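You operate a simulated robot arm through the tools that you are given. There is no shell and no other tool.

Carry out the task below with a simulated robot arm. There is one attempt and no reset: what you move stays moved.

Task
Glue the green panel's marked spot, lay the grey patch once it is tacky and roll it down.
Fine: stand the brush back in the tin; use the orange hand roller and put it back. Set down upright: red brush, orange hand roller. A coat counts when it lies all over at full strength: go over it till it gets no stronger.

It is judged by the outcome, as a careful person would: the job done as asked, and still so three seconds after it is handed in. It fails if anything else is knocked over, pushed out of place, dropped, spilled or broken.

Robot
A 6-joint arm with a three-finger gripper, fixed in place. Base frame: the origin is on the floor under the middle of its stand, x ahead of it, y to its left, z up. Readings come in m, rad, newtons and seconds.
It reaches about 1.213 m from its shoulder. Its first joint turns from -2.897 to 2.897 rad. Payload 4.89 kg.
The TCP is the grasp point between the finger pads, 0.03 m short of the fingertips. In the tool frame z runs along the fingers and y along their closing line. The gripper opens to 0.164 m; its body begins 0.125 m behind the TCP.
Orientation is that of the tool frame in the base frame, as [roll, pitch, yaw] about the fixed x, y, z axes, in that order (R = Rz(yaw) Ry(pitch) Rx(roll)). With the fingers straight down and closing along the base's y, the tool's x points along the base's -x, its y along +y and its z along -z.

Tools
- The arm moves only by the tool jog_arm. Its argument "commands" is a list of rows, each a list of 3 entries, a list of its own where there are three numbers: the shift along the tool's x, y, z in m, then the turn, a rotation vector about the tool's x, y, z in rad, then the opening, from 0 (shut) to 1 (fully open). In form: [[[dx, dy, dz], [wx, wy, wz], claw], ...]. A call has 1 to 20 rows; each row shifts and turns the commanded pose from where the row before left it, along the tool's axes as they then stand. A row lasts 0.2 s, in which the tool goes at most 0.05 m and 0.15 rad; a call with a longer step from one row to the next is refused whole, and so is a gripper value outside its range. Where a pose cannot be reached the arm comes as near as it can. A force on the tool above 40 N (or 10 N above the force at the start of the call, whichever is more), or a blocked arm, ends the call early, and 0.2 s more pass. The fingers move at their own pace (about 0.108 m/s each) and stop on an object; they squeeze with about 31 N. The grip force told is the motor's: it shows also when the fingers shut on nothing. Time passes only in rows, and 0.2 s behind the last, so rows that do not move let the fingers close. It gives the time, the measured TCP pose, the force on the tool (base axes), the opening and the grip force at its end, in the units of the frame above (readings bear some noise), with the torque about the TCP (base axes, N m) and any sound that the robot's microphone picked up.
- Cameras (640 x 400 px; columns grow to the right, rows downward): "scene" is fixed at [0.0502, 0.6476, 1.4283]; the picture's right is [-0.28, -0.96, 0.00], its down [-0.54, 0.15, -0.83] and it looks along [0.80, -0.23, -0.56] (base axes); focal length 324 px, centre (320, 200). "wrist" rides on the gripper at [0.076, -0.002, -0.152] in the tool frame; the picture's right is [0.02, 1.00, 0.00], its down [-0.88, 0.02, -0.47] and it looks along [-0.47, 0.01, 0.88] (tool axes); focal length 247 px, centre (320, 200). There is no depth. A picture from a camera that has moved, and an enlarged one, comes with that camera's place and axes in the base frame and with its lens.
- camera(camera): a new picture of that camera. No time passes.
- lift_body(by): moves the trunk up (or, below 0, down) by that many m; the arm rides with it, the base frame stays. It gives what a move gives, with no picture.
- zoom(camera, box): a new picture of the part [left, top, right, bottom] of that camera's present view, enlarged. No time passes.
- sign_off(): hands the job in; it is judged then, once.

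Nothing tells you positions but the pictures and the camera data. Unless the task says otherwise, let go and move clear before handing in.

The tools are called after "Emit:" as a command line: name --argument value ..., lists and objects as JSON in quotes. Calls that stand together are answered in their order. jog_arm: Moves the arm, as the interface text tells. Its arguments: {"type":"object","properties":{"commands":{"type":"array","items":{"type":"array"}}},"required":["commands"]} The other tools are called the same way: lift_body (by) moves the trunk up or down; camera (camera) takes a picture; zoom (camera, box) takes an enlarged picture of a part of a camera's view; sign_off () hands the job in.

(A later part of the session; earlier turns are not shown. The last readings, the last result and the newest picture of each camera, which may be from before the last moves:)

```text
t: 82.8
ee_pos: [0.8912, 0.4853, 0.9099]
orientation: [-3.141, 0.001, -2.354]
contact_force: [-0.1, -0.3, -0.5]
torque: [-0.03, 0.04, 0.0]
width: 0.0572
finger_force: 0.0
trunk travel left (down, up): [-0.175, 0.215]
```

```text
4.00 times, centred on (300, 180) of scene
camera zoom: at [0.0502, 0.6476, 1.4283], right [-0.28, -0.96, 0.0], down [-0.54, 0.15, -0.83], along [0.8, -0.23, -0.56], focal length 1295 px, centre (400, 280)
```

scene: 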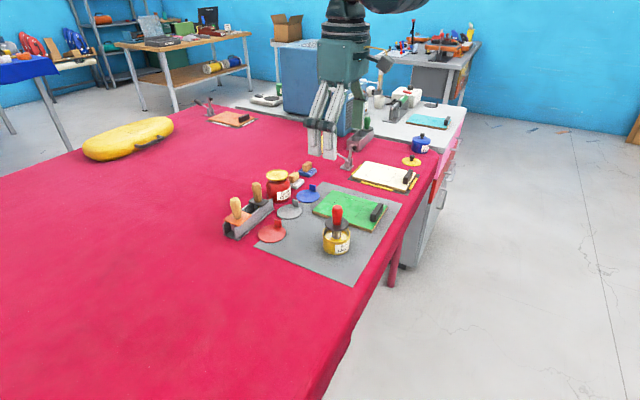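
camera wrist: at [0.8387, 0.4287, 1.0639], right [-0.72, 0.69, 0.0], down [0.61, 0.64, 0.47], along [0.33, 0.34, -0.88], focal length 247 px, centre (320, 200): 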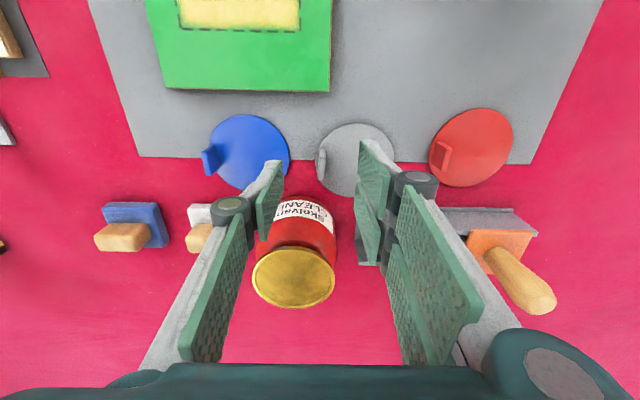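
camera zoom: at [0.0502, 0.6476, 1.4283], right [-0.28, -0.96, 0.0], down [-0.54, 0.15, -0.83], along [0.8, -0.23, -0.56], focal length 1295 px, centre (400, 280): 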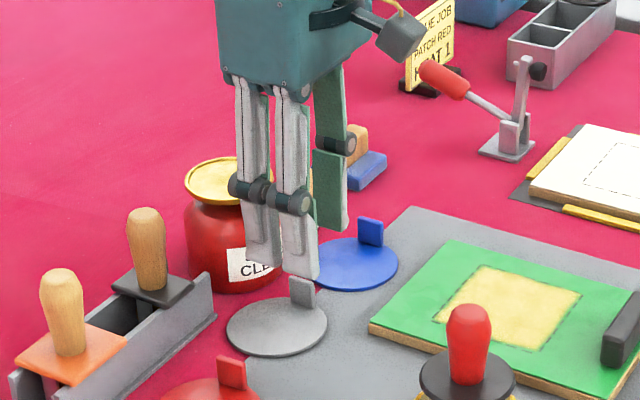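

Clearances look fine: jar to the side, blue disc beyond the single finger. I'll go down to the tab with the fingertips just above the disc.

Emit:
jog_arm --commands '[[[0, 0, 0.025], [0, 0, 0], 0.35], [[0, 0, 0.014], [0, 0, 0], 0.3], [[0, 0, 0.004], [0, 0, 0], 0.3], [[0, 0, 0], [0, 0, 0], 0.3]]'

Emit:
camera --camera "wrist"

Emit:
zoom --camera "scene" --box '[265, 150, 335, 225]'

```text
t: 83.8
ee_pos: [0.8892, 0.485, 0.8671]
orientation: [3.141, 0.001, -2.357]
contact_force: [0.4, 0.8, -0.1]
torque: [0.03, 0.04, 0.01]
width: 0.0496
finger_force: 0.2
trunk travel left (down, up): [-0.175, 0.215]
```

```text
taken
camera wrist: at [0.8384, 0.4288, 1.021], right [-0.72, 0.69, 0.0], down [0.61, 0.64, 0.47], along [0.33, 0.34, -0.88], focal length 247 px, centre (320, 200)
```

wrist: 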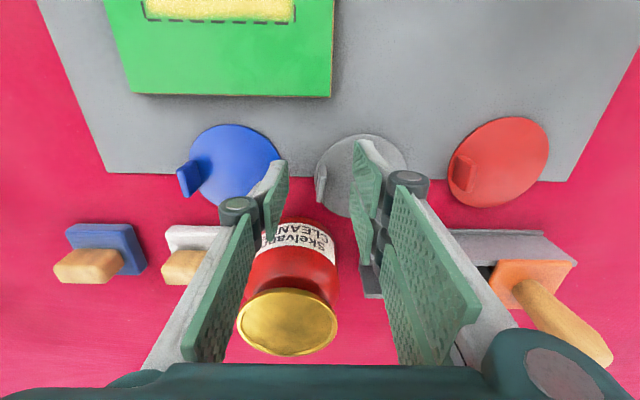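

```text
5.33 times, centred on (300, 188) of scene
camera zoom: at [0.0502, 0.6476, 1.4283], right [-0.28, -0.96, 0.0], down [-0.54, 0.15, -0.83], along [0.8, -0.23, -0.56], focal length 1727 px, centre (427, 267)
```

zoom: 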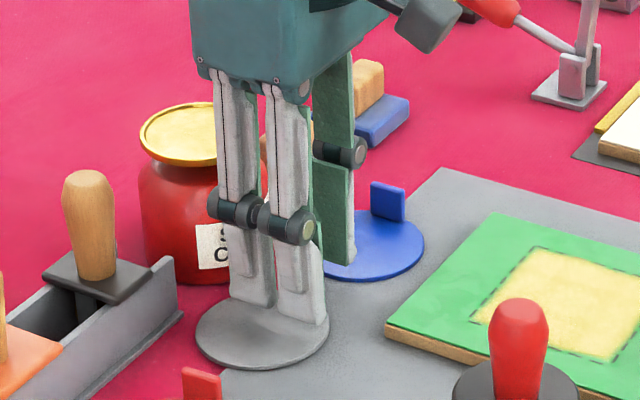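

The tab is between the fingers and nothing is touching. Closing on it.

Emit:
jog_arm --commands '[[[0, 0, 0.0015], [0, 0, 0], 0.25], [[0, 0, 0], [0, 0, 0], 0.15], [[0, 0, 0], [0, 0, 0], 0.08], [[0, 0, 0], [0, 0, 0], 0], [[0, 0, 0], [0, 0, 0], 0]]'

Emit:
zoom --camera "wrist" --box '[250, 100, 430, 270]'

Emit:
zoom --camera "scene" --box '[265, 150, 335, 225]'

```text
t: 85.0
ee_pos: [0.8902, 0.4852, 0.8651]
orientation: [3.14, 0.001, -2.356]
contact_force: [0.0, 0.8, 0.2]
torque: [0.01, 0.04, 0.03]
width: 0.0058
finger_force: 30.8
trunk travel left (down, up): [-0.175, 0.215]
```

```text
2.35 times, centred on (340, 185) of wrist
camera zoom: at [0.8386, 0.4289, 1.0196], right [-0.72, 0.69, 0.0], down [0.61, 0.64, 0.47], along [0.33, 0.34, -0.88], focal length 581 px, centre (273, 235)
```

zoom: 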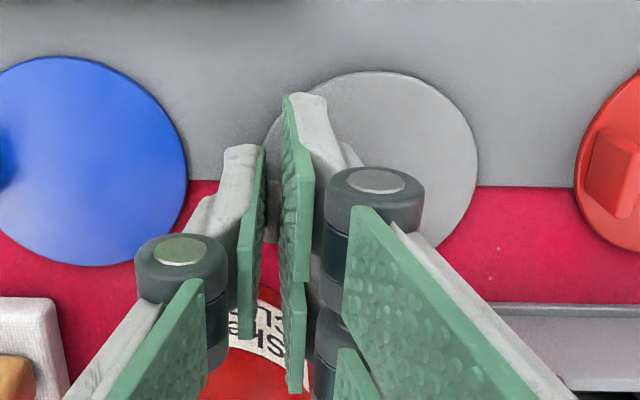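

```text
5.33 times, centred on (300, 188) of scene
camera zoom: at [0.0502, 0.6476, 1.4283], right [-0.28, -0.96, 0.0], down [-0.54, 0.15, -0.83], along [0.8, -0.23, -0.56], focal length 1727 px, centre (427, 267)
```

zoom: 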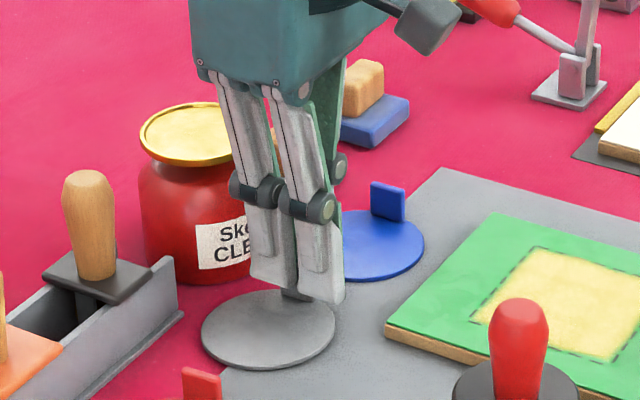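

The tab is gripped, with a 5.8 mm opening. I'll lift the patch and check how it hangs and how the glue looks.

Emit:
jog_arm --commands '[[[0, 0, -0.02], [0, 0, 0], 0], [[0, 0, -0.04], [0, 0, 0], 0], [[0, 0, -0.04], [0, 0, 0], 0], [[0, 0, 0], [0, 0, 0], 0]]'

Emit:
camera --camera "wrist"

Emit:
zoom --camera "wrist" --box '[250, 100, 430, 270]'

Emit:
zoom --camera "scene" --box '[265, 130, 375, 225]'

```text
t: 86.0
ee_pos: [0.8935, 0.4834, 0.9695]
orientation: [3.14, -0.002, -2.357]
contact_force: [0.0, -0.5, -0.6]
torque: [0.04, -0.03, -0.04]
width: 0.0061
finger_force: 31.0
trunk travel left (down, up): [-0.175, 0.215]
```

```text
taken
camera wrist: at [0.8402, 0.427, 1.1221], right [-0.72, 0.69, 0.0], down [0.61, 0.64, 0.47], along [0.33, 0.34, -0.88], focal length 247 px, centre (320, 200)
```

wrist: 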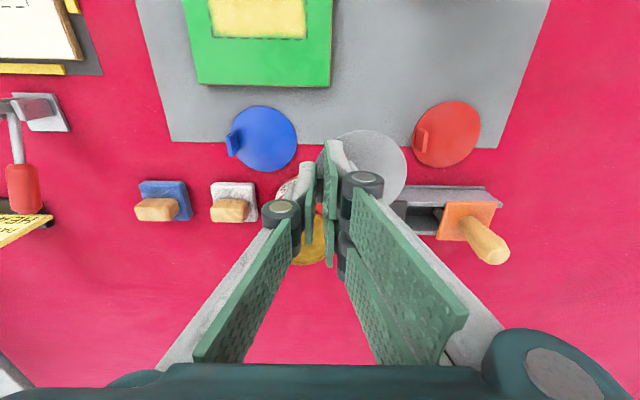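

```text
2.35 times, centred on (340, 185) of wrist
camera zoom: at [0.8402, 0.427, 1.1221], right [-0.72, 0.69, 0.0], down [0.61, 0.64, 0.47], along [0.33, 0.34, -0.88], focal length 581 px, centre (273, 235)
```

zoom: 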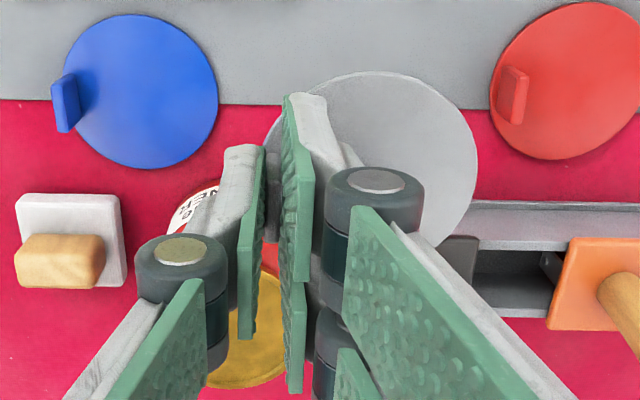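

```text
4.21 times, centred on (320, 178) of scene
camera zoom: at [0.0502, 0.6476, 1.4283], right [-0.28, -0.96, 0.0], down [-0.54, 0.15, -0.83], along [0.8, -0.23, -0.56], focal length 1363 px, centre (320, 295)
```

zoom: 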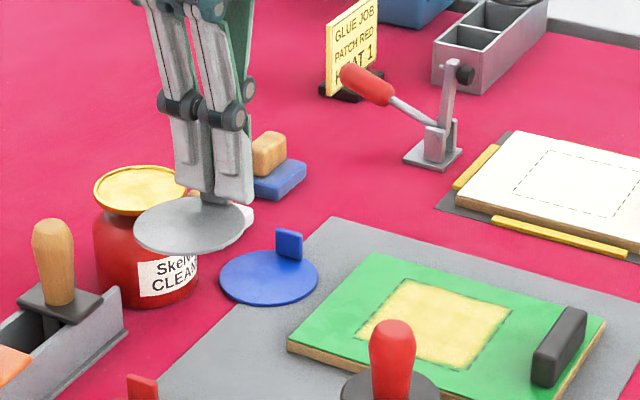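

The patch hangs level with its centre about 33 mm from the grip. I'll bring it high over the spot and compare the glue's look now with a bit later to judge tackiness.

Emit:
zoom --camera "scene" --box '[328, 185, 368, 222]'

Emit:
jog_arm --commands '[[[0, 0, -0.03], [0, 0, 0], 0], [[0.0294, -0.0196, 0], [0, 0, 0], 0], [[0.0294, -0.0196, 0], [0, 0, 0], 0], [[0.0294, -0.0196, 0], [0, 0, 0], 0], [[0, 0, 0], [0, 0, 0], 0]]'

Emit:
zoom --camera "scene" --box '[328, 185, 368, 222]'

Emit:
camera --camera "wrist"

```text
10.81 times, centred on (348, 204) of scene
camera zoom: at [0.0502, 0.6476, 1.4283], right [-0.28, -0.96, 0.0], down [-0.54, 0.15, -0.83], along [0.8, -0.23, -0.56], focal length 3500 px, centre (17, 162)
```

zoom: 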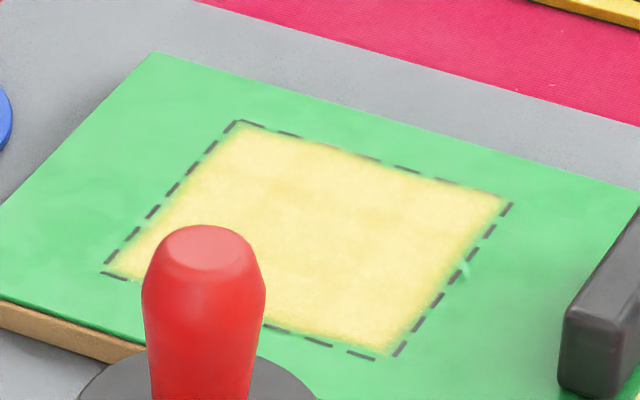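

```text
t: 87.2
ee_pos: [0.8705, 0.381, 0.9985]
orientation: [-3.141, -0.001, -2.354]
contact_force: [0.0, -0.7, 0.7]
torque: [0.06, -0.02, -0.03]
width: 0.0059
finger_force: 30.8
trunk travel left (down, up): [-0.175, 0.215]
```

```text
10.81 times, centred on (348, 204) of scene
camera zoom: at [0.0502, 0.6476, 1.4283], right [-0.28, -0.96, 0.0], down [-0.54, 0.15, -0.83], along [0.8, -0.23, -0.56], focal length 3500 px, centre (17, 162)
```

zoom: 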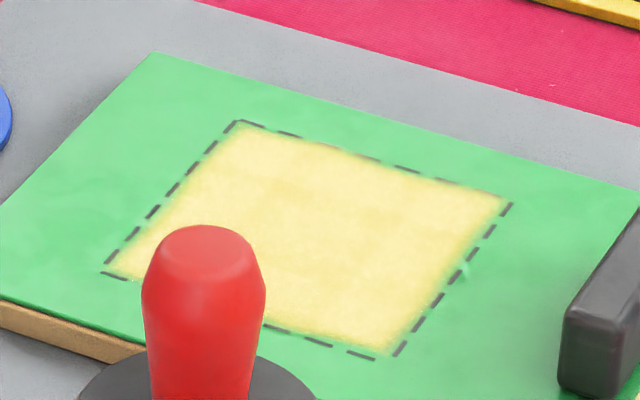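

```text
taken
camera wrist: at [0.819, 0.3242, 1.1512], right [-0.72, 0.69, 0.0], down [0.61, 0.64, 0.47], along [0.33, 0.34, -0.88], focal length 247 px, centre (320, 200)
```

wrist: 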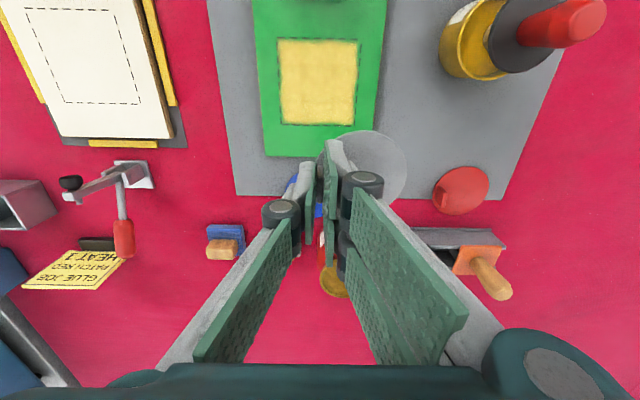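

Emit:
zoom --camera "wrist" --box '[245, 10, 395, 160]'

Emit:
jog_arm --commands '[[[0, 0, 0], [0, 0, 0], 0], [[0, 0, 0], [0, 0, 0], 0], [[0, 0, 0], [0, 0, 0], 0], [[0, 0, 0], [0, 0, 0], 0], [[0, 0, 0], [0, 0, 0], 0], [[0, 0, 0], [0, 0, 0], 0], [[0, 0, 0], [0, 0, 0], 0], [[0, 0, 0], [0, 0, 0], 0], [[0, 0, 0], [0, 0, 0], 0], [[0, 0, 0], [0, 0, 0], 0]]'

Emit:
zoom --camera "wrist" --box '[245, 10, 395, 160]'

Emit:
zoom --camera "scene" --box '[328, 185, 368, 222]'

```text
2.67 times, centred on (320, 85) of wrist
camera zoom: at [0.819, 0.3242, 1.1512], right [-0.72, 0.69, 0.0], down [0.61, 0.64, 0.47], along [0.33, 0.34, -0.88], focal length 659 px, centre (320, 507)
```

zoom: 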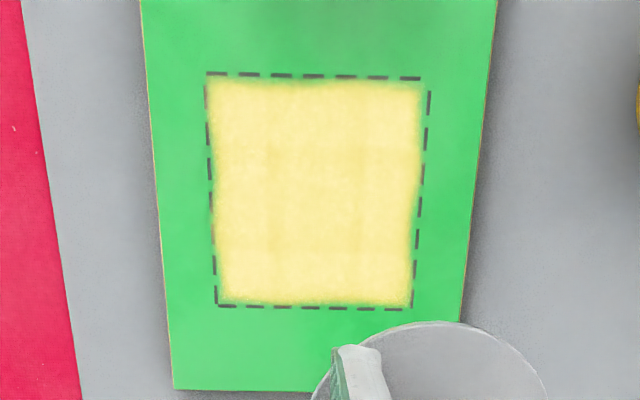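

```text
t: 89.4
ee_pos: [0.8701, 0.381, 0.9989]
orientation: [3.141, 0.0, -2.356]
contact_force: [-0.9, -0.1, 0.1]
torque: [-0.03, 0.0, 0.01]
width: 0.006
finger_force: 31.4
trunk travel left (down, up): [-0.175, 0.215]
```

```text
2.67 times, centred on (320, 85) of wrist
camera zoom: at [0.8192, 0.3249, 1.1511], right [-0.72, 0.69, 0.0], down [0.61, 0.64, 0.47], along [0.33, 0.34, -0.88], focal length 659 px, centre (320, 507)
```

zoom: 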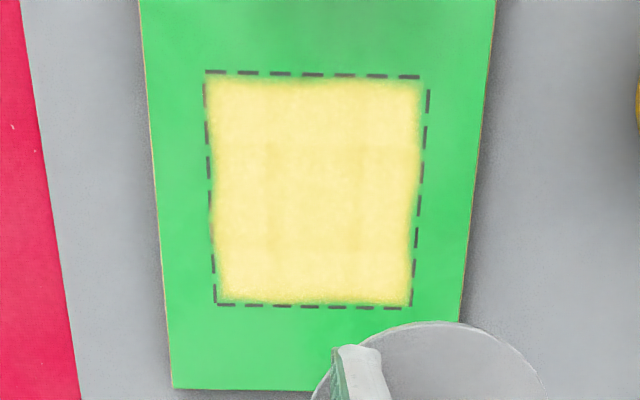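

```text
10.81 times, centred on (348, 204) of scene
camera zoom: at [0.0502, 0.6476, 1.4283], right [-0.28, -0.96, 0.0], down [-0.54, 0.15, -0.83], along [0.8, -0.23, -0.56], focal length 3500 px, centre (17, 162)
```

zoom: 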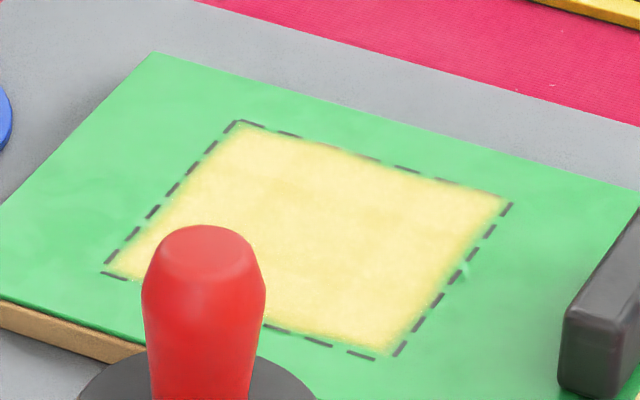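

The spot is fully covered to the lines. The glue looks matte rather than glossy, so I'll wait a few more seconds and see whether it is still changing.

Emit:
jog_arm --commands '[[[0, 0, 0], [0, 0, 0], 0], [[0, 0, 0], [0, 0, 0], 0], [[0, 0, 0], [0, 0, 0], 0], [[0, 0, 0], [0, 0, 0], 0], [[0, 0, 0], [0, 0, 0], 0], [[0, 0, 0], [0, 0, 0], 0], [[0, 0, 0], [0, 0, 0], 0], [[0, 0, 0], [0, 0, 0], 0], [[0, 0, 0], [0, 0, 0], 0], [[0, 0, 0], [0, 0, 0], 0], [[0, 0, 0], [0, 0, 0], 0], [[0, 0, 0], [0, 0, 0], 0], [[0, 0, 0], [0, 0, 0], 0], [[0, 0, 0], [0, 0, 0], 0], [[0, 0, 0], [0, 0, 0], 0], [[0, 0, 0], [0, 0, 0], 0], [[0, 0, 0], [0, 0, 0], 0], [[0, 0, 0], [0, 0, 0], 0]]'

Emit:
zoom --camera "wrist" --box '[245, 10, 395, 160]'

Emit:
zoom --camera "scene" --box '[328, 185, 368, 222]'

Emit:
zoom --camera "scene" --box '[310, 170, 390, 235]'

```text
t: 93.2
ee_pos: [0.8716, 0.3806, 0.9985]
orientation: [3.141, 0.0, -2.357]
contact_force: [0.4, -0.2, 0.8]
torque: [-0.01, 0.0, -0.01]
width: 0.006
finger_force: 31.0
trunk travel left (down, up): [-0.175, 0.215]
```

```text
2.67 times, centred on (320, 85) of wrist
camera zoom: at [0.8192, 0.3249, 1.1511], right [-0.72, 0.69, 0.0], down [0.61, 0.64, 0.47], along [0.33, 0.34, -0.88], focal length 659 px, centre (320, 507)
```

zoom: 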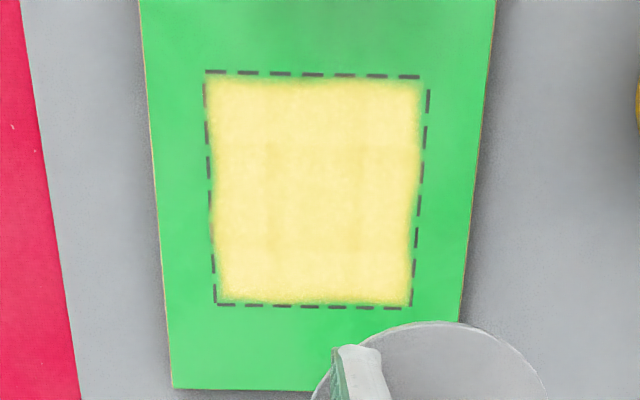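

```text
10.81 times, centred on (348, 204) of scene
camera zoom: at [0.0502, 0.6476, 1.4283], right [-0.28, -0.96, 0.0], down [-0.54, 0.15, -0.83], along [0.8, -0.23, -0.56], focal length 3500 px, centre (17, 162)
```

zoom: 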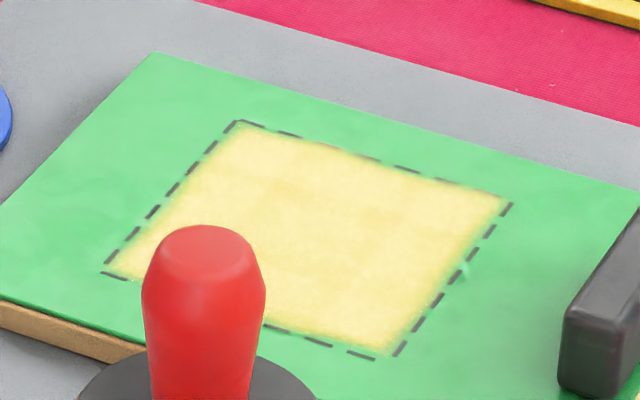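

```text
6.15 times, centred on (350, 202) of scene
camera zoom: at [0.0502, 0.6476, 1.4283], right [-0.28, -0.96, 0.0], down [-0.54, 0.15, -0.83], along [0.8, -0.23, -0.56], focal length 1992 px, centre (135, 185)
```

zoom: 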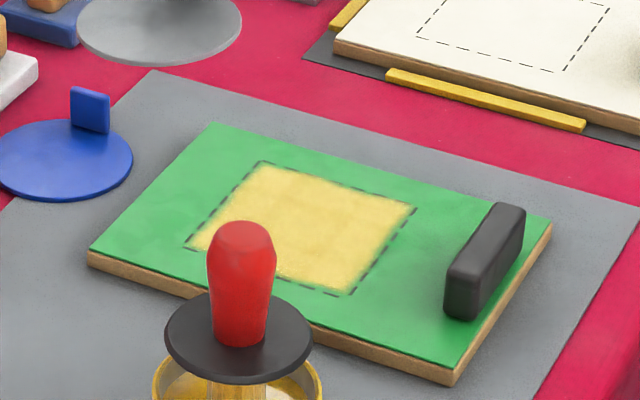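

From about 75 s on the glue has stayed a stable matte pale yellow, where it was glossy amber when wet, so I take it to be tacky. I'll bring the patch over the spot and check alignment before laying it.

Emit:
jog_arm --commands '[[[0.0305, -0.0188, 0], [0, 0, 0], 0], [[0.0305, -0.0188, 0], [0, 0, 0], 0], [[0, 0, 0.04], [0, 0, 0], 0], [[0, 0, 0.04], [0, 0, 0], 0], [[0, 0, 0], [0, 0, 0], 0], [[0, 0, 0], [0, 0, 0], 0]]'

Emit:
zoom --camera "scene" --box '[310, 150, 390, 235]'

Emit:
camera --camera "wrist"

Emit:
zoom --camera "wrist" --box '[250, 90, 430, 250]'

```text
t: 94.6
ee_pos: [0.8543, 0.311, 0.9158]
orientation: [-3.141, 0.003, -2.357]
contact_force: [-0.1, -0.9, -0.7]
torque: [-0.03, 0.08, -0.02]
width: 0.0058
finger_force: 30.9
trunk travel left (down, up): [-0.175, 0.215]
```

```text
4.71 times, centred on (350, 192) of scene
camera zoom: at [0.0502, 0.6476, 1.4283], right [-0.28, -0.96, 0.0], down [-0.54, 0.15, -0.83], along [0.8, -0.23, -0.56], focal length 1524 px, centre (179, 235)
```

zoom: 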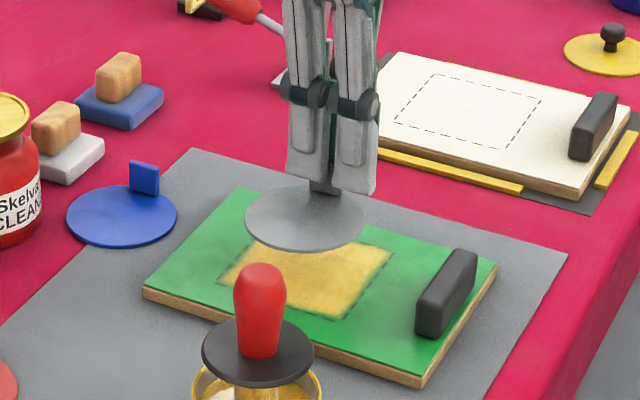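

```text
taken
camera wrist: at [0.8021, 0.255, 1.0689], right [-0.72, 0.69, 0.0], down [0.61, 0.64, 0.47], along [0.33, 0.34, -0.88], focal length 247 px, centre (320, 200)
```

wrist: 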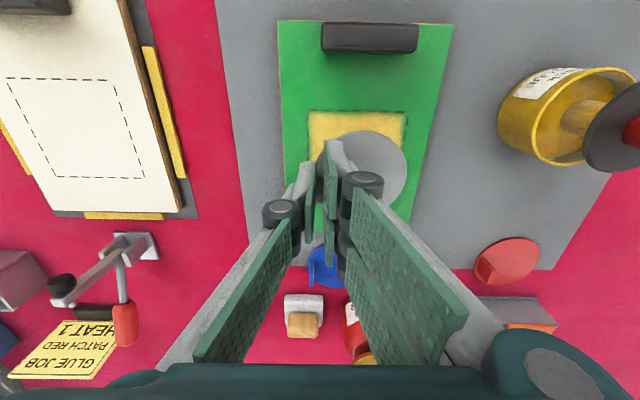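

```text
2.50 times, centred on (340, 170) of wrist
camera zoom: at [0.8021, 0.255, 1.0689], right [-0.72, 0.69, 0.0], down [0.61, 0.64, 0.47], along [0.33, 0.34, -0.88], focal length 617 px, centre (270, 275)
```

zoom: 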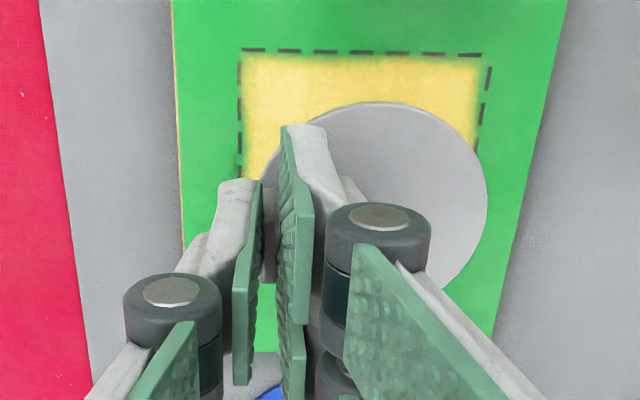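

Emit:
jog_arm --commands '[[[0, 0, 0.02], [0, 0, 0], 0], [[0, 0, 0.009], [0, 0, 0], 0], [[0, 0, 0], [0, 0, 0], 0]]'

Emit:
zoom --camera "scene" --box '[310, 150, 390, 235]'

Emit:
zoom --camera "wrist" --box '[250, 90, 430, 250]'

```text
t: 95.4
ee_pos: [0.8532, 0.311, 0.8875]
orientation: [-3.141, -0.001, -2.357]
contact_force: [0.4, -0.5, -0.7]
torque: [0.0, 0.02, -0.01]
width: 0.0059
finger_force: 31.3
trunk travel left (down, up): [-0.175, 0.215]
```

```text
4.71 times, centred on (350, 192) of scene
camera zoom: at [0.0502, 0.6476, 1.4283], right [-0.28, -0.96, 0.0], down [-0.54, 0.15, -0.83], along [0.8, -0.23, -0.56], focal length 1524 px, centre (179, 235)
```

zoom: 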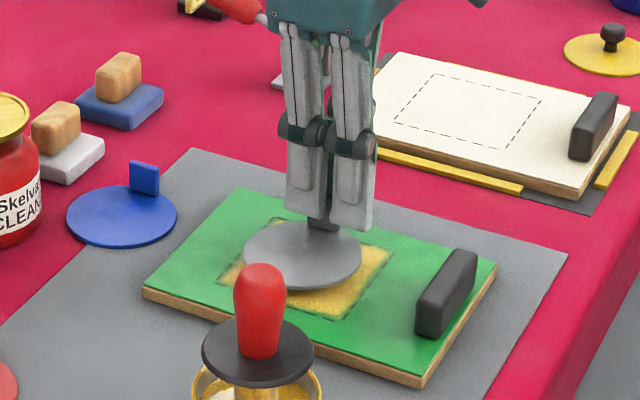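

```text
2.50 times, centred on (340, 170) of wrist
camera zoom: at [0.8019, 0.2551, 1.0402], right [-0.72, 0.69, 0.0], down [0.61, 0.64, 0.47], along [0.33, 0.34, -0.88], focal length 617 px, centre (270, 275)
```

zoom: 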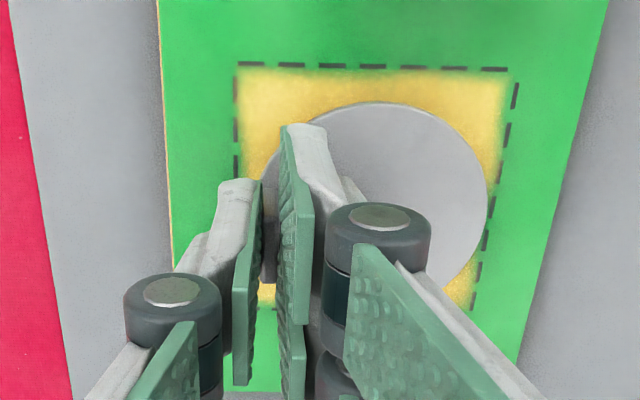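

Comparing disc and dashed square in both views, the patch is only about 2 mm off-centre. I'll correct that and lower it gently onto the glue.

Emit:
jog_arm --commands '[[[0.0018, 0, 0.004], [0, 0, 0], 0], [[0, 0, 0.004], [0, 0, 0], 0], [[0, 0, 0.001], [0, 0, 0], 0], [[0, 0, 0], [0, 0, 0], 0]]'

Emit:
zoom --camera "scene" --box '[310, 170, 390, 235]'

```text
t: 96.4
ee_pos: [0.8519, 0.3096, 0.8797]
orientation: [3.141, -0.002, -2.356]
contact_force: [0.0, -0.1, 0.3]
torque: [-0.02, 0.01, 0.0]
width: 0.0059
finger_force: 31.3
trunk travel left (down, up): [-0.175, 0.215]
```

```text
6.15 times, centred on (350, 202) of scene
camera zoom: at [0.0502, 0.6476, 1.4283], right [-0.28, -0.96, 0.0], down [-0.54, 0.15, -0.83], along [0.8, -0.23, -0.56], focal length 1992 px, centre (135, 185)
```

zoom: 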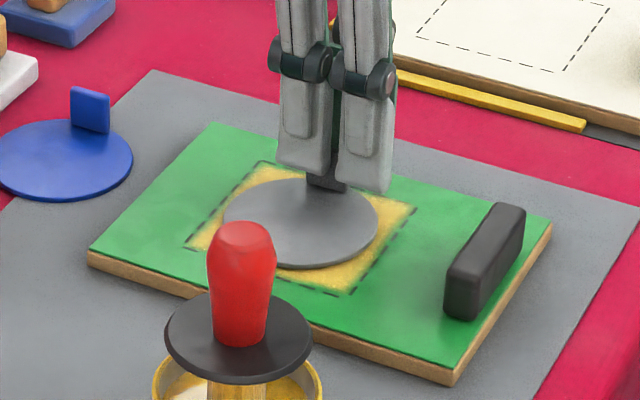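

Emit:
jog_arm --commands '[[[0, 0, 0.0015], [0, 0, 0], 0], [[0, 0, 0.001], [0, 0, 0], 0], [[0, 0, 0], [0, 0, 0], 0]]'

```text
t: 97.2
ee_pos: [0.8513, 0.3102, 0.8781]
orientation: [-3.14, 0.002, -2.357]
contact_force: [3.5, -2.3, 19.0]
torque: [0.45, -0.51, -0.19]
width: 0.0062
finger_force: 31.1
trunk travel left (down, up): [-0.175, 0.215]
```

The patch is down and pressed, at 19 N. I'll ease off and release the tab.

Emit:
jog_arm --commands '[[[0, 0, -0.001], [0, 0, 0], 0], [[0, 0, 0], [0, 0, 0], 0], [[0, 0, 0], [0, 0, 0], 0.1], [[0, 0, 0], [0, 0, 0], 0.2], [[0, 0, 0], [0, 0, 0], 0.3], [[0, 0, 0], [0, 0, 0], 0.3]]'

Emit:
zoom --camera "scene" --box '[310, 170, 390, 235]'

Emit:
zoom --camera "wrist" --box '[250, 70, 430, 250]'

```text
t: 98.6
ee_pos: [0.8511, 0.3102, 0.8763]
orientation: [3.141, 0.0, -2.355]
contact_force: [0.1, 0.4, 0.4]
torque: [0.0, 0.03, 0.01]
width: 0.049
finger_force: 0.0
trunk travel left (down, up): [-0.175, 0.215]
```

```text
6.15 times, centred on (350, 202) of scene
camera zoom: at [0.0502, 0.6476, 1.4283], right [-0.28, -0.96, 0.0], down [-0.54, 0.15, -0.83], along [0.8, -0.23, -0.56], focal length 1992 px, centre (135, 185)
```

zoom: 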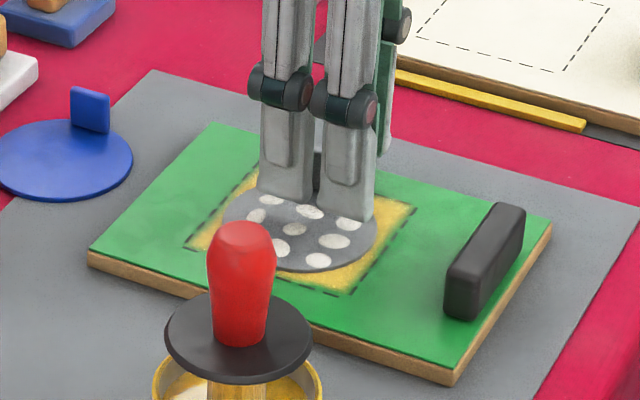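

```text
2.22 times, centred on (340, 160) of wrist
camera zoom: at [0.7998, 0.2538, 1.0311], right [-0.72, 0.69, 0.0], down [0.61, 0.64, 0.47], along [0.33, 0.34, -0.88], focal length 549 px, centre (276, 289)
```

zoom: 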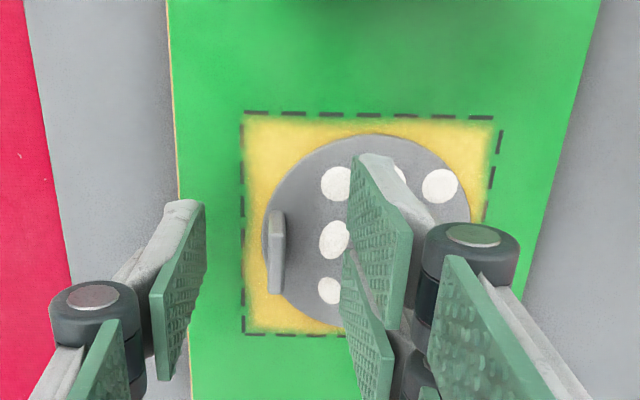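

The patch is stuck down in place, and white air blisters show where it needs rolling. I'll rise clear and look closely at the orange roller.

Emit:
jog_arm --commands '[[[0, 0, -0.02], [0, 0, 0], 0.3], [[0, 0, -0.04], [0, 0, 0], 0.3], [[0, 0, -0.04], [0, 0, 0], 0.5], [[0, 0, -0.04], [0, 0, 0], 0.5], [[0, 0, -0.02], [0, 0, 0], 0.5], [[0, 0, 0], [0, 0, 0], 0.5]]'

Emit:
zoom --camera "scene" --box '[215, 180, 275, 245]'

Emit:
zoom --camera "scene" --box '[310, 170, 390, 260]'

Emit:
camera --camera "wrist"

```text
t: 100.0
ee_pos: [0.8527, 0.3102, 1.038]
orientation: [-3.141, -0.001, -2.356]
contact_force: [-0.2, 0.2, 0.4]
torque: [0.03, -0.08, -0.01]
width: 0.082
finger_force: 0.1
trunk travel left (down, up): [-0.175, 0.215]
```

```text
6.15 times, centred on (245, 212) of scene
camera zoom: at [0.0502, 0.6476, 1.4283], right [-0.28, -0.96, 0.0], down [-0.54, 0.15, -0.83], along [0.8, -0.23, -0.56], focal length 1992 px, centre (782, 123)
```

zoom: 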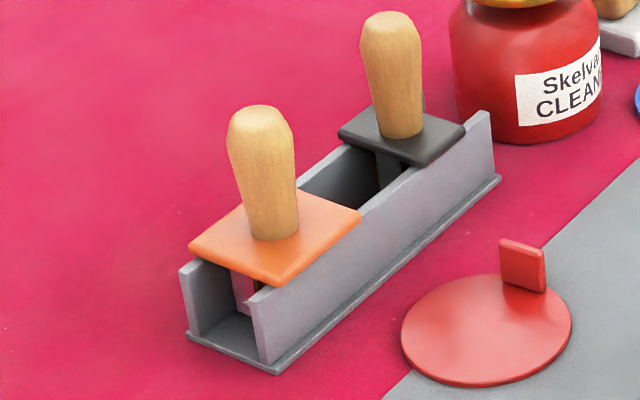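

```text
4.44 times, centred on (350, 215) of scene
camera zoom: at [0.0502, 0.6476, 1.4283], right [-0.28, -0.96, 0.0], down [-0.54, 0.15, -0.83], along [0.8, -0.23, -0.56], focal length 1439 px, centre (187, 133)
```

zoom: 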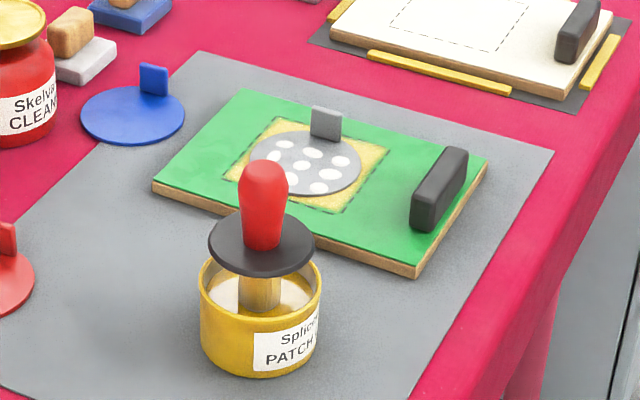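

```text
taken
camera wrist: at [0.8002, 0.2527, 1.1916], right [-0.72, 0.69, 0.0], down [0.61, 0.64, 0.47], along [0.33, 0.34, -0.88], focal length 247 px, centre (320, 200)
```

wrist: 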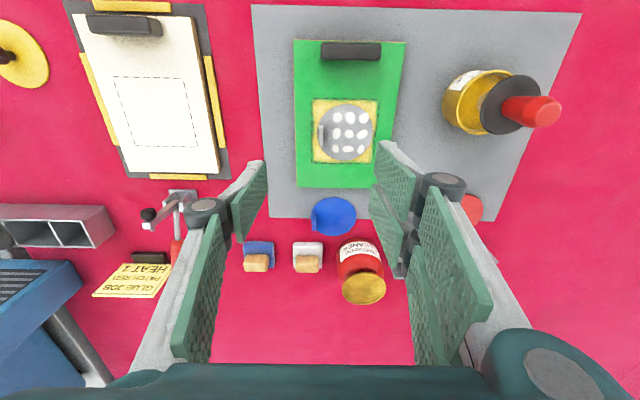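

All nine blisters are visible on the patch and the brush stands fine. Next I'll go over the orange roller's handle near (0.818, 0.669).

Emit:
jog_arm --commands '[[[-0.0287, 0.0347, 0], [0, 0, 0], 0.5], [[-0.0287, 0.0347, 0], [0, 0, 0], 0.5], [[-0.0287, 0.0347, 0], [0, 0, 0], 0.5], [[-0.0287, 0.0347, 0], [0, 0, 0], 0.5], [[-0.0287, 0.0347, 0], [0, 0, 0], 0.4], [[-0.0287, 0.0347, 0], [0, 0, 0], 0.4], [[-0.0287, 0.0347, 0], [0, 0, 0], 0.4], [[-0.0287, 0.0347, 0], [0, 0, 0], 0.4], [[0, 0, 0], [0, 0, 0], 0.4], [[0, 0, 0], [0, 0, 0], 0.4]]'

Emit:
camera --camera "wrist"

Emit:
zoom --camera "wrist" --box '[250, 70, 390, 220]'

Emit:
zoom --camera "scene" --box '[190, 110, 310, 250]'

```text
t: 102.2
ee_pos: [0.8161, 0.6674, 1.0369]
orientation: [-3.141, 0.001, -2.355]
contact_force: [-0.1, 0.4, -0.5]
torque: [-0.08, 0.03, 0.02]
width: 0.0658
finger_force: 0.2
trunk travel left (down, up): [-0.175, 0.215]
```

```text
taken
camera wrist: at [0.7651, 0.6114, 1.1901], right [-0.72, 0.69, 0.0], down [0.61, 0.64, 0.47], along [0.33, 0.34, -0.88], focal length 247 px, centre (320, 200)
```

wrist: 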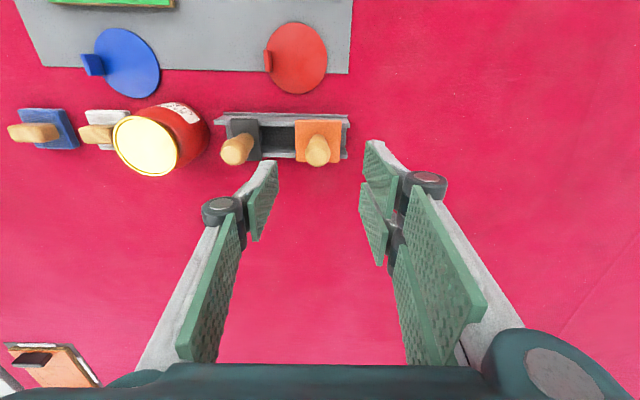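

```text
2.67 times, centred on (320, 145) of wrist
camera zoom: at [0.7651, 0.6114, 1.1901], right [-0.72, 0.69, 0.0], down [0.61, 0.64, 0.47], along [0.33, 0.34, -0.88], focal length 659 px, centre (320, 347)
```

zoom: 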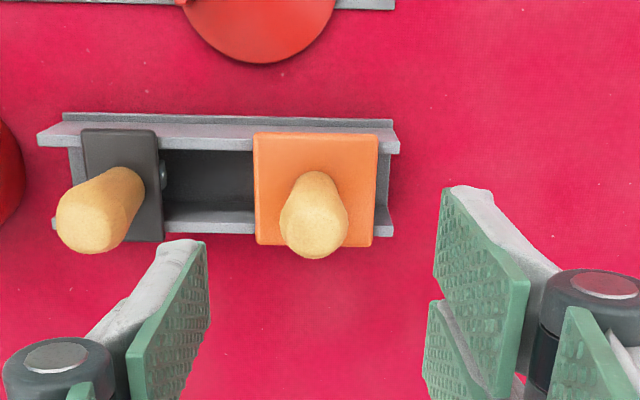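

```text
2.86 times, centred on (250, 180) of scene
camera zoom: at [0.0502, 0.6476, 1.4283], right [-0.28, -0.96, 0.0], down [-0.54, 0.15, -0.83], along [0.8, -0.23, -0.56], focal length 925 px, centre (520, 257)
```

zoom: 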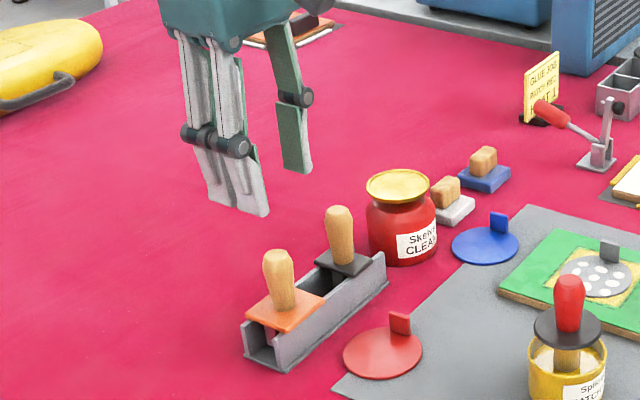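

Emit:
jog_arm --commands '[[[-0.006, -0.0026, 0.02], [0, 0, 0], 0.35], [[0, 0, 0.03], [0, 0, 0], 0.35], [[0, 0, 0], [0, 0, 0], 0.35]]'

Emit:
camera --camera "wrist"

Emit:
zoom --camera "scene" --box '[205, 140, 295, 250]'

```text
t: 103.0
ee_pos: [0.8239, 0.6707, 0.9875]
orientation: [3.141, -0.001, -2.356]
contact_force: [0.3, -0.1, -0.5]
torque: [-0.04, 0.04, 0.01]
width: 0.0574
finger_force: 0.0
trunk travel left (down, up): [-0.175, 0.215]
```

```text
taken
camera wrist: at [0.7723, 0.6139, 1.1406], right [-0.72, 0.69, 0.0], down [0.61, 0.64, 0.47], along [0.33, 0.34, -0.88], focal length 247 px, centre (320, 200)
```

wrist: 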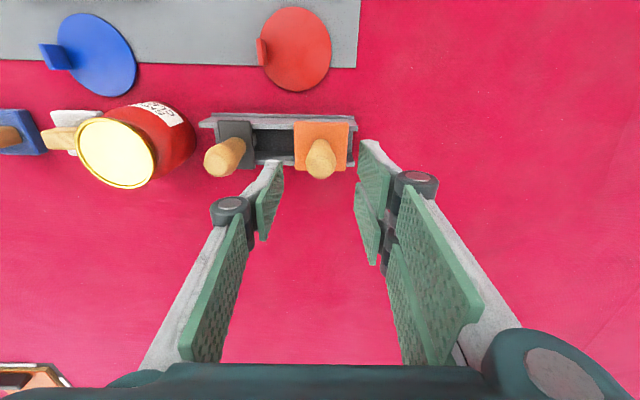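

```text
3.64 times, centred on (250, 195) of scene
camera zoom: at [0.0502, 0.6476, 1.4283], right [-0.28, -0.96, 0.0], down [-0.54, 0.15, -0.83], along [0.8, -0.23, -0.56], focal length 1177 px, centre (574, 218)
```

zoom: 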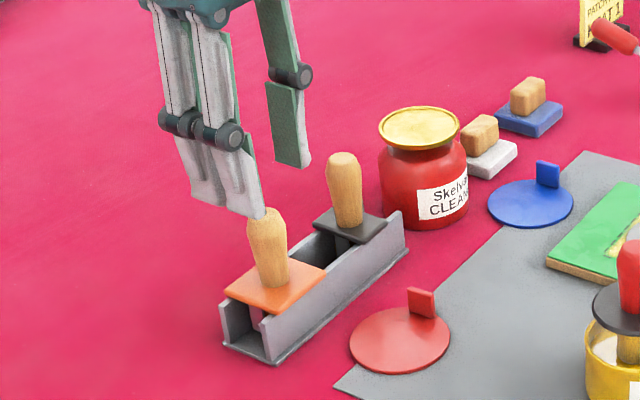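

The handle is centred between the fingers, with about 1 cm clearance to the black roller. Going down and closing.

Emit:
jog_arm --commands '[[[0, 0, 0.02], [0, 0, 0], 0.3], [[0, 0, 0.03], [0, 0, 0], 0.3], [[0, 0, 0.027], [0, 0, 0], 0.3], [[0, 0, 0], [0, 0, 0], 0.3]]'

Emit:
zoom --camera "scene" --box '[205, 140, 295, 250]'

Emit:
camera --camera "wrist"

```text
t: 104.0
ee_pos: [0.8253, 0.6734, 0.9107]
orientation: [3.14, 0.0, -2.356]
contact_force: [-0.2, 0.0, -1.0]
torque: [-0.02, 0.01, 0.01]
width: 0.0493
finger_force: 0.1
trunk travel left (down, up): [-0.175, 0.215]
```

```text
3.64 times, centred on (250, 195) of scene
camera zoom: at [0.0502, 0.6476, 1.4283], right [-0.28, -0.96, 0.0], down [-0.54, 0.15, -0.83], along [0.8, -0.23, -0.56], focal length 1177 px, centre (574, 218)
```

zoom: 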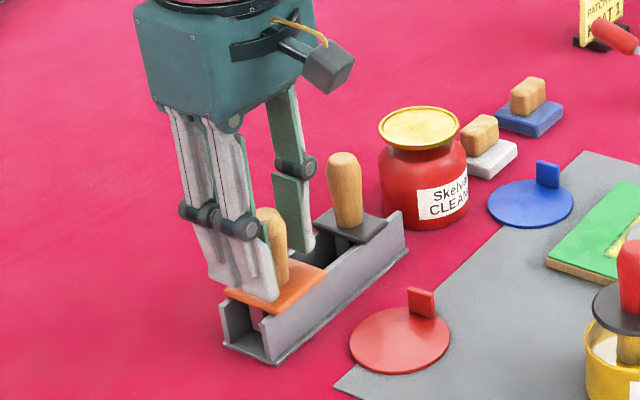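

```text
taken
camera wrist: at [0.7733, 0.6174, 1.0641], right [-0.72, 0.69, 0.0], down [0.61, 0.64, 0.47], along [0.33, 0.34, -0.88], focal length 247 px, centre (320, 200)
```

wrist: 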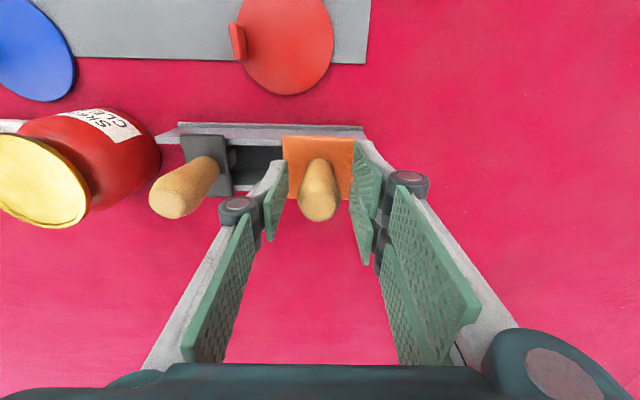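

Emit:
jog_arm --commands '[[[0.003, 0, 0], [0, 0, 0], 0.3], [[0, 0, 0], [0, 0, 0], 0.2], [[0, 0, 0], [0, 0, 0], 0.1], [[0, 0, 0], [0, 0, 0], 0], [[0, 0, 0], [0, 0, 0], 0]]'

Emit:
zoom --camera "scene" --box '[205, 140, 295, 250]'

Emit:
camera --camera "wrist"

```text
t: 105.2
ee_pos: [0.8235, 0.6704, 0.9116]
orientation: [-3.141, 0.001, -2.357]
contact_force: [0.2, 0.8, -0.1]
torque: [-0.02, -0.01, -0.01]
width: 0.0271
finger_force: 30.7
trunk travel left (down, up): [-0.175, 0.215]
```

```text
3.64 times, centred on (250, 195) of scene
camera zoom: at [0.0502, 0.6476, 1.4283], right [-0.28, -0.96, 0.0], down [-0.54, 0.15, -0.83], along [0.8, -0.23, -0.56], focal length 1177 px, centre (574, 218)
```

zoom: 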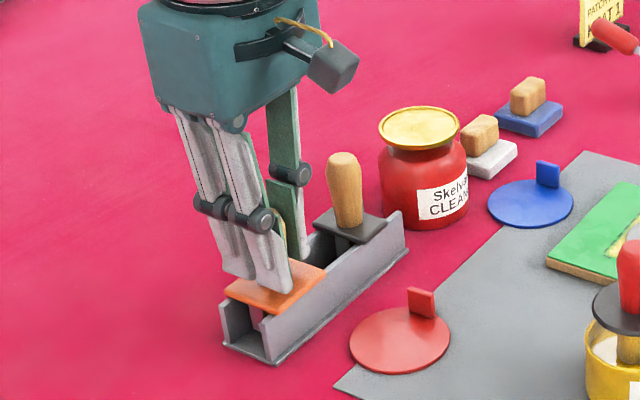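

```text
taken
camera wrist: at [0.7707, 0.6145, 1.0649], right [-0.72, 0.69, 0.0], down [0.61, 0.64, 0.47], along [0.33, 0.34, -0.88], focal length 247 px, centre (320, 200)
```

wrist: 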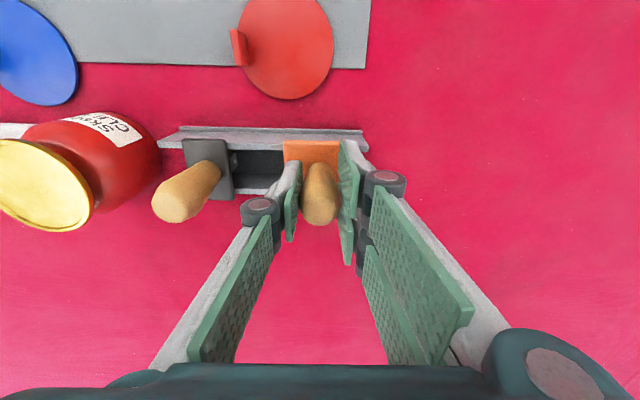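

The roller handle is gripped. I'll lift it straight up out of the rack and look at what is underneath.

Emit:
jog_arm --commands '[[[0, 0, -0.015], [0, 0, 0], 0], [[0, 0, -0.025], [0, 0, 0], 0], [[0, 0, -0.03], [0, 0, 0], 0], [[0, 0, -0.03], [0, 0, 0], 0], [[0, 0, -0.02], [0, 0, 0], 0], [[0, 0, 0], [0, 0, 0], 0]]'

Emit:
zoom --camera "scene" --box '[205, 140, 295, 250]'

Emit:
zoom --camera "scene" --box '[215, 160, 265, 200]'

Emit:
camera --camera "wrist"

```text
t: 106.6
ee_pos: [0.8226, 0.6679, 1.0302]
orientation: [-3.141, 0.0, -2.355]
contact_force: [-0.2, -0.5, -1.8]
torque: [0.01, -0.05, 0.01]
width: 0.0271
finger_force: 30.7
trunk travel left (down, up): [-0.175, 0.215]
```

```text
3.64 times, centred on (250, 195) of scene
camera zoom: at [0.0502, 0.6476, 1.4283], right [-0.28, -0.96, 0.0], down [-0.54, 0.15, -0.83], along [0.8, -0.23, -0.56], focal length 1177 px, centre (574, 218)
```

zoom: 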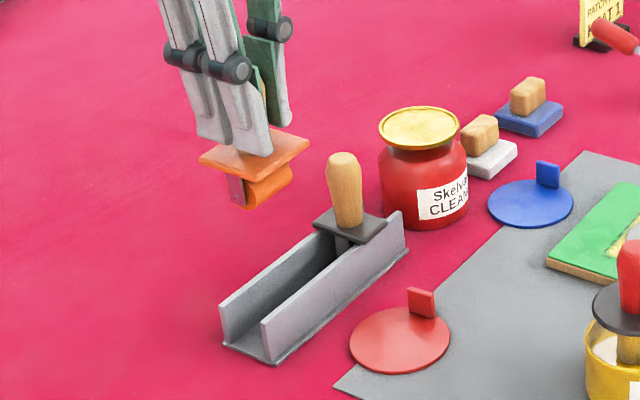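

```text
10.00 times, centred on (240, 180) of scene
camera zoom: at [0.0502, 0.6476, 1.4283], right [-0.28, -0.96, 0.0], down [-0.54, 0.15, -0.83], along [0.8, -0.23, -0.56], focal length 3238 px, centre (1120, 400)
```

zoom: 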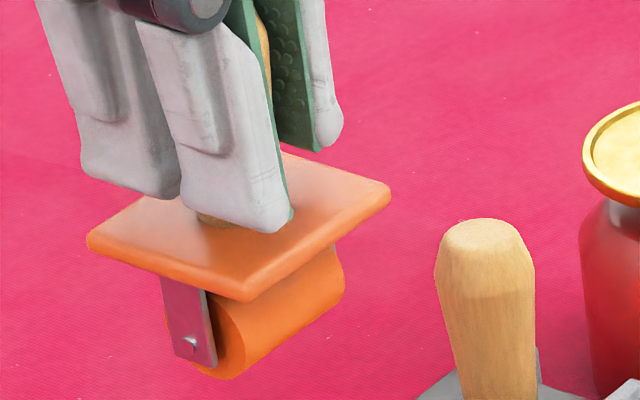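

```text
taken
camera wrist: at [0.7701, 0.6127, 1.1851], right [-0.72, 0.69, 0.0], down [0.61, 0.64, 0.47], along [0.33, 0.34, -0.88], focal length 247 px, centre (320, 200)
```

wrist: 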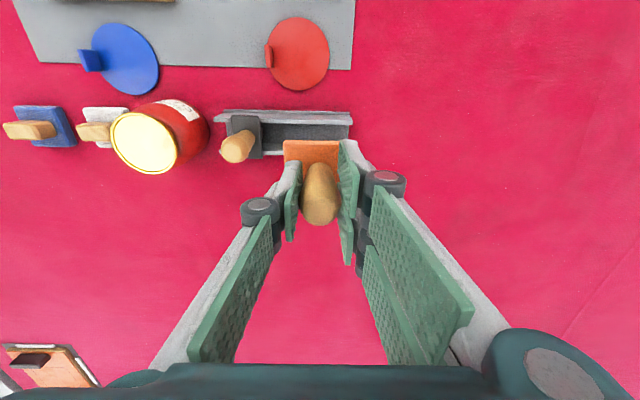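

Underneath is an orange cylinder with its axis along the rack, so it rolls across in my tool x direction. It's about 43 mm wide and its bottom sits about 78 mm below the TCP. I'll carry it over the patch, in a lane that stays clear of the tab.

Emit:
jog_arm --commands '[[[0.0289, -0.03, 0], [0, 0, 0], 0], [[0.0289, -0.03, 0], [0, 0, 0], 0], [[0.0289, -0.03, 0], [0, 0, 0], 0], [[0.0289, -0.03, 0], [0, 0, 0], 0], [[0.0289, -0.03, 0], [0, 0, 0], 0], [[0.0289, -0.03, 0], [0, 0, 0], 0], [[0.0289, -0.03, 0], [0, 0, 0], 0], [[0.0289, -0.03, 0], [0, 0, 0], 0], [[0, 0, 0], [0, 0, 0], 0], [[0, 0, 0.04], [0, 0, 0], 0], [[0, 0, 0.03], [0, 0, 0], 0], [[0, 0, 0], [0, 0, 0], 0]]'

Emit:
zoom --camera "scene" --box '[310, 150, 390, 235]'

Emit:
camera --camera "wrist"

```text
t: 109.2
ee_pos: [0.8277, 0.3365, 0.9611]
orientation: [3.14, 0.001, -2.357]
contact_force: [-0.3, -0.3, -2.4]
torque: [0.01, 0.06, 0.0]
width: 0.0271
finger_force: 30.8
trunk travel left (down, up): [-0.175, 0.215]
```

```text
4.71 times, centred on (350, 192) of scene
camera zoom: at [0.0502, 0.6476, 1.4283], right [-0.28, -0.96, 0.0], down [-0.54, 0.15, -0.83], along [0.8, -0.23, -0.56], focal length 1524 px, centre (179, 235)
```

zoom: 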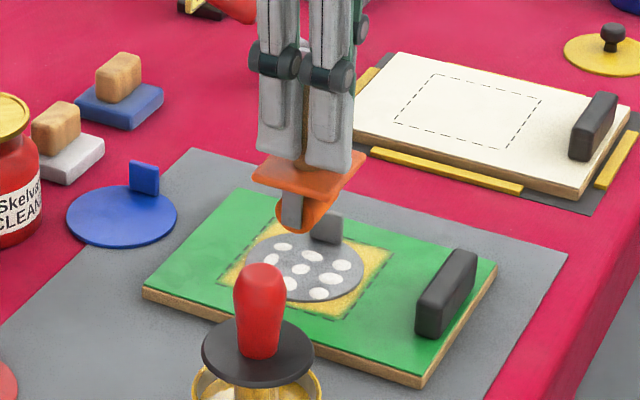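

```text
taken
camera wrist: at [0.7758, 0.2804, 1.1138], right [-0.72, 0.69, 0.0], down [0.61, 0.64, 0.47], along [0.33, 0.34, -0.88], focal length 247 px, centre (320, 200)
```

wrist: 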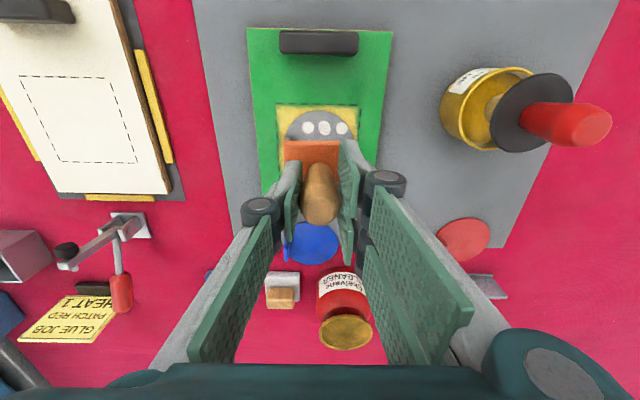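

Emit:
zoom --camera "scene" --box '[325, 175, 375, 225]'

Emit:
zoom --camera "wrist" --box '[240, 20, 400, 180]'

```text
8.00 times, centred on (350, 200) of scene
camera zoom: at [0.0502, 0.6476, 1.4283], right [-0.28, -0.96, 0.0], down [-0.54, 0.15, -0.83], along [0.8, -0.23, -0.56], focal length 2590 px, centre (80, 200)
```

zoom: 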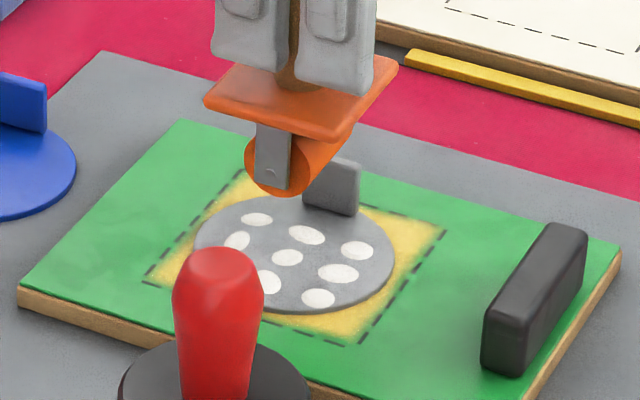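

```text
2.50 times, centred on (320, 100) of wrist
camera zoom: at [0.7758, 0.2804, 1.1138], right [-0.72, 0.69, 0.0], down [0.61, 0.64, 0.47], along [0.33, 0.34, -0.88], focal length 617 px, centre (320, 450)
```

zoom: 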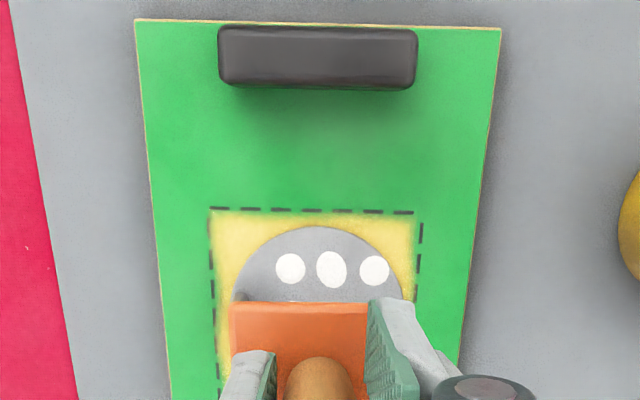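

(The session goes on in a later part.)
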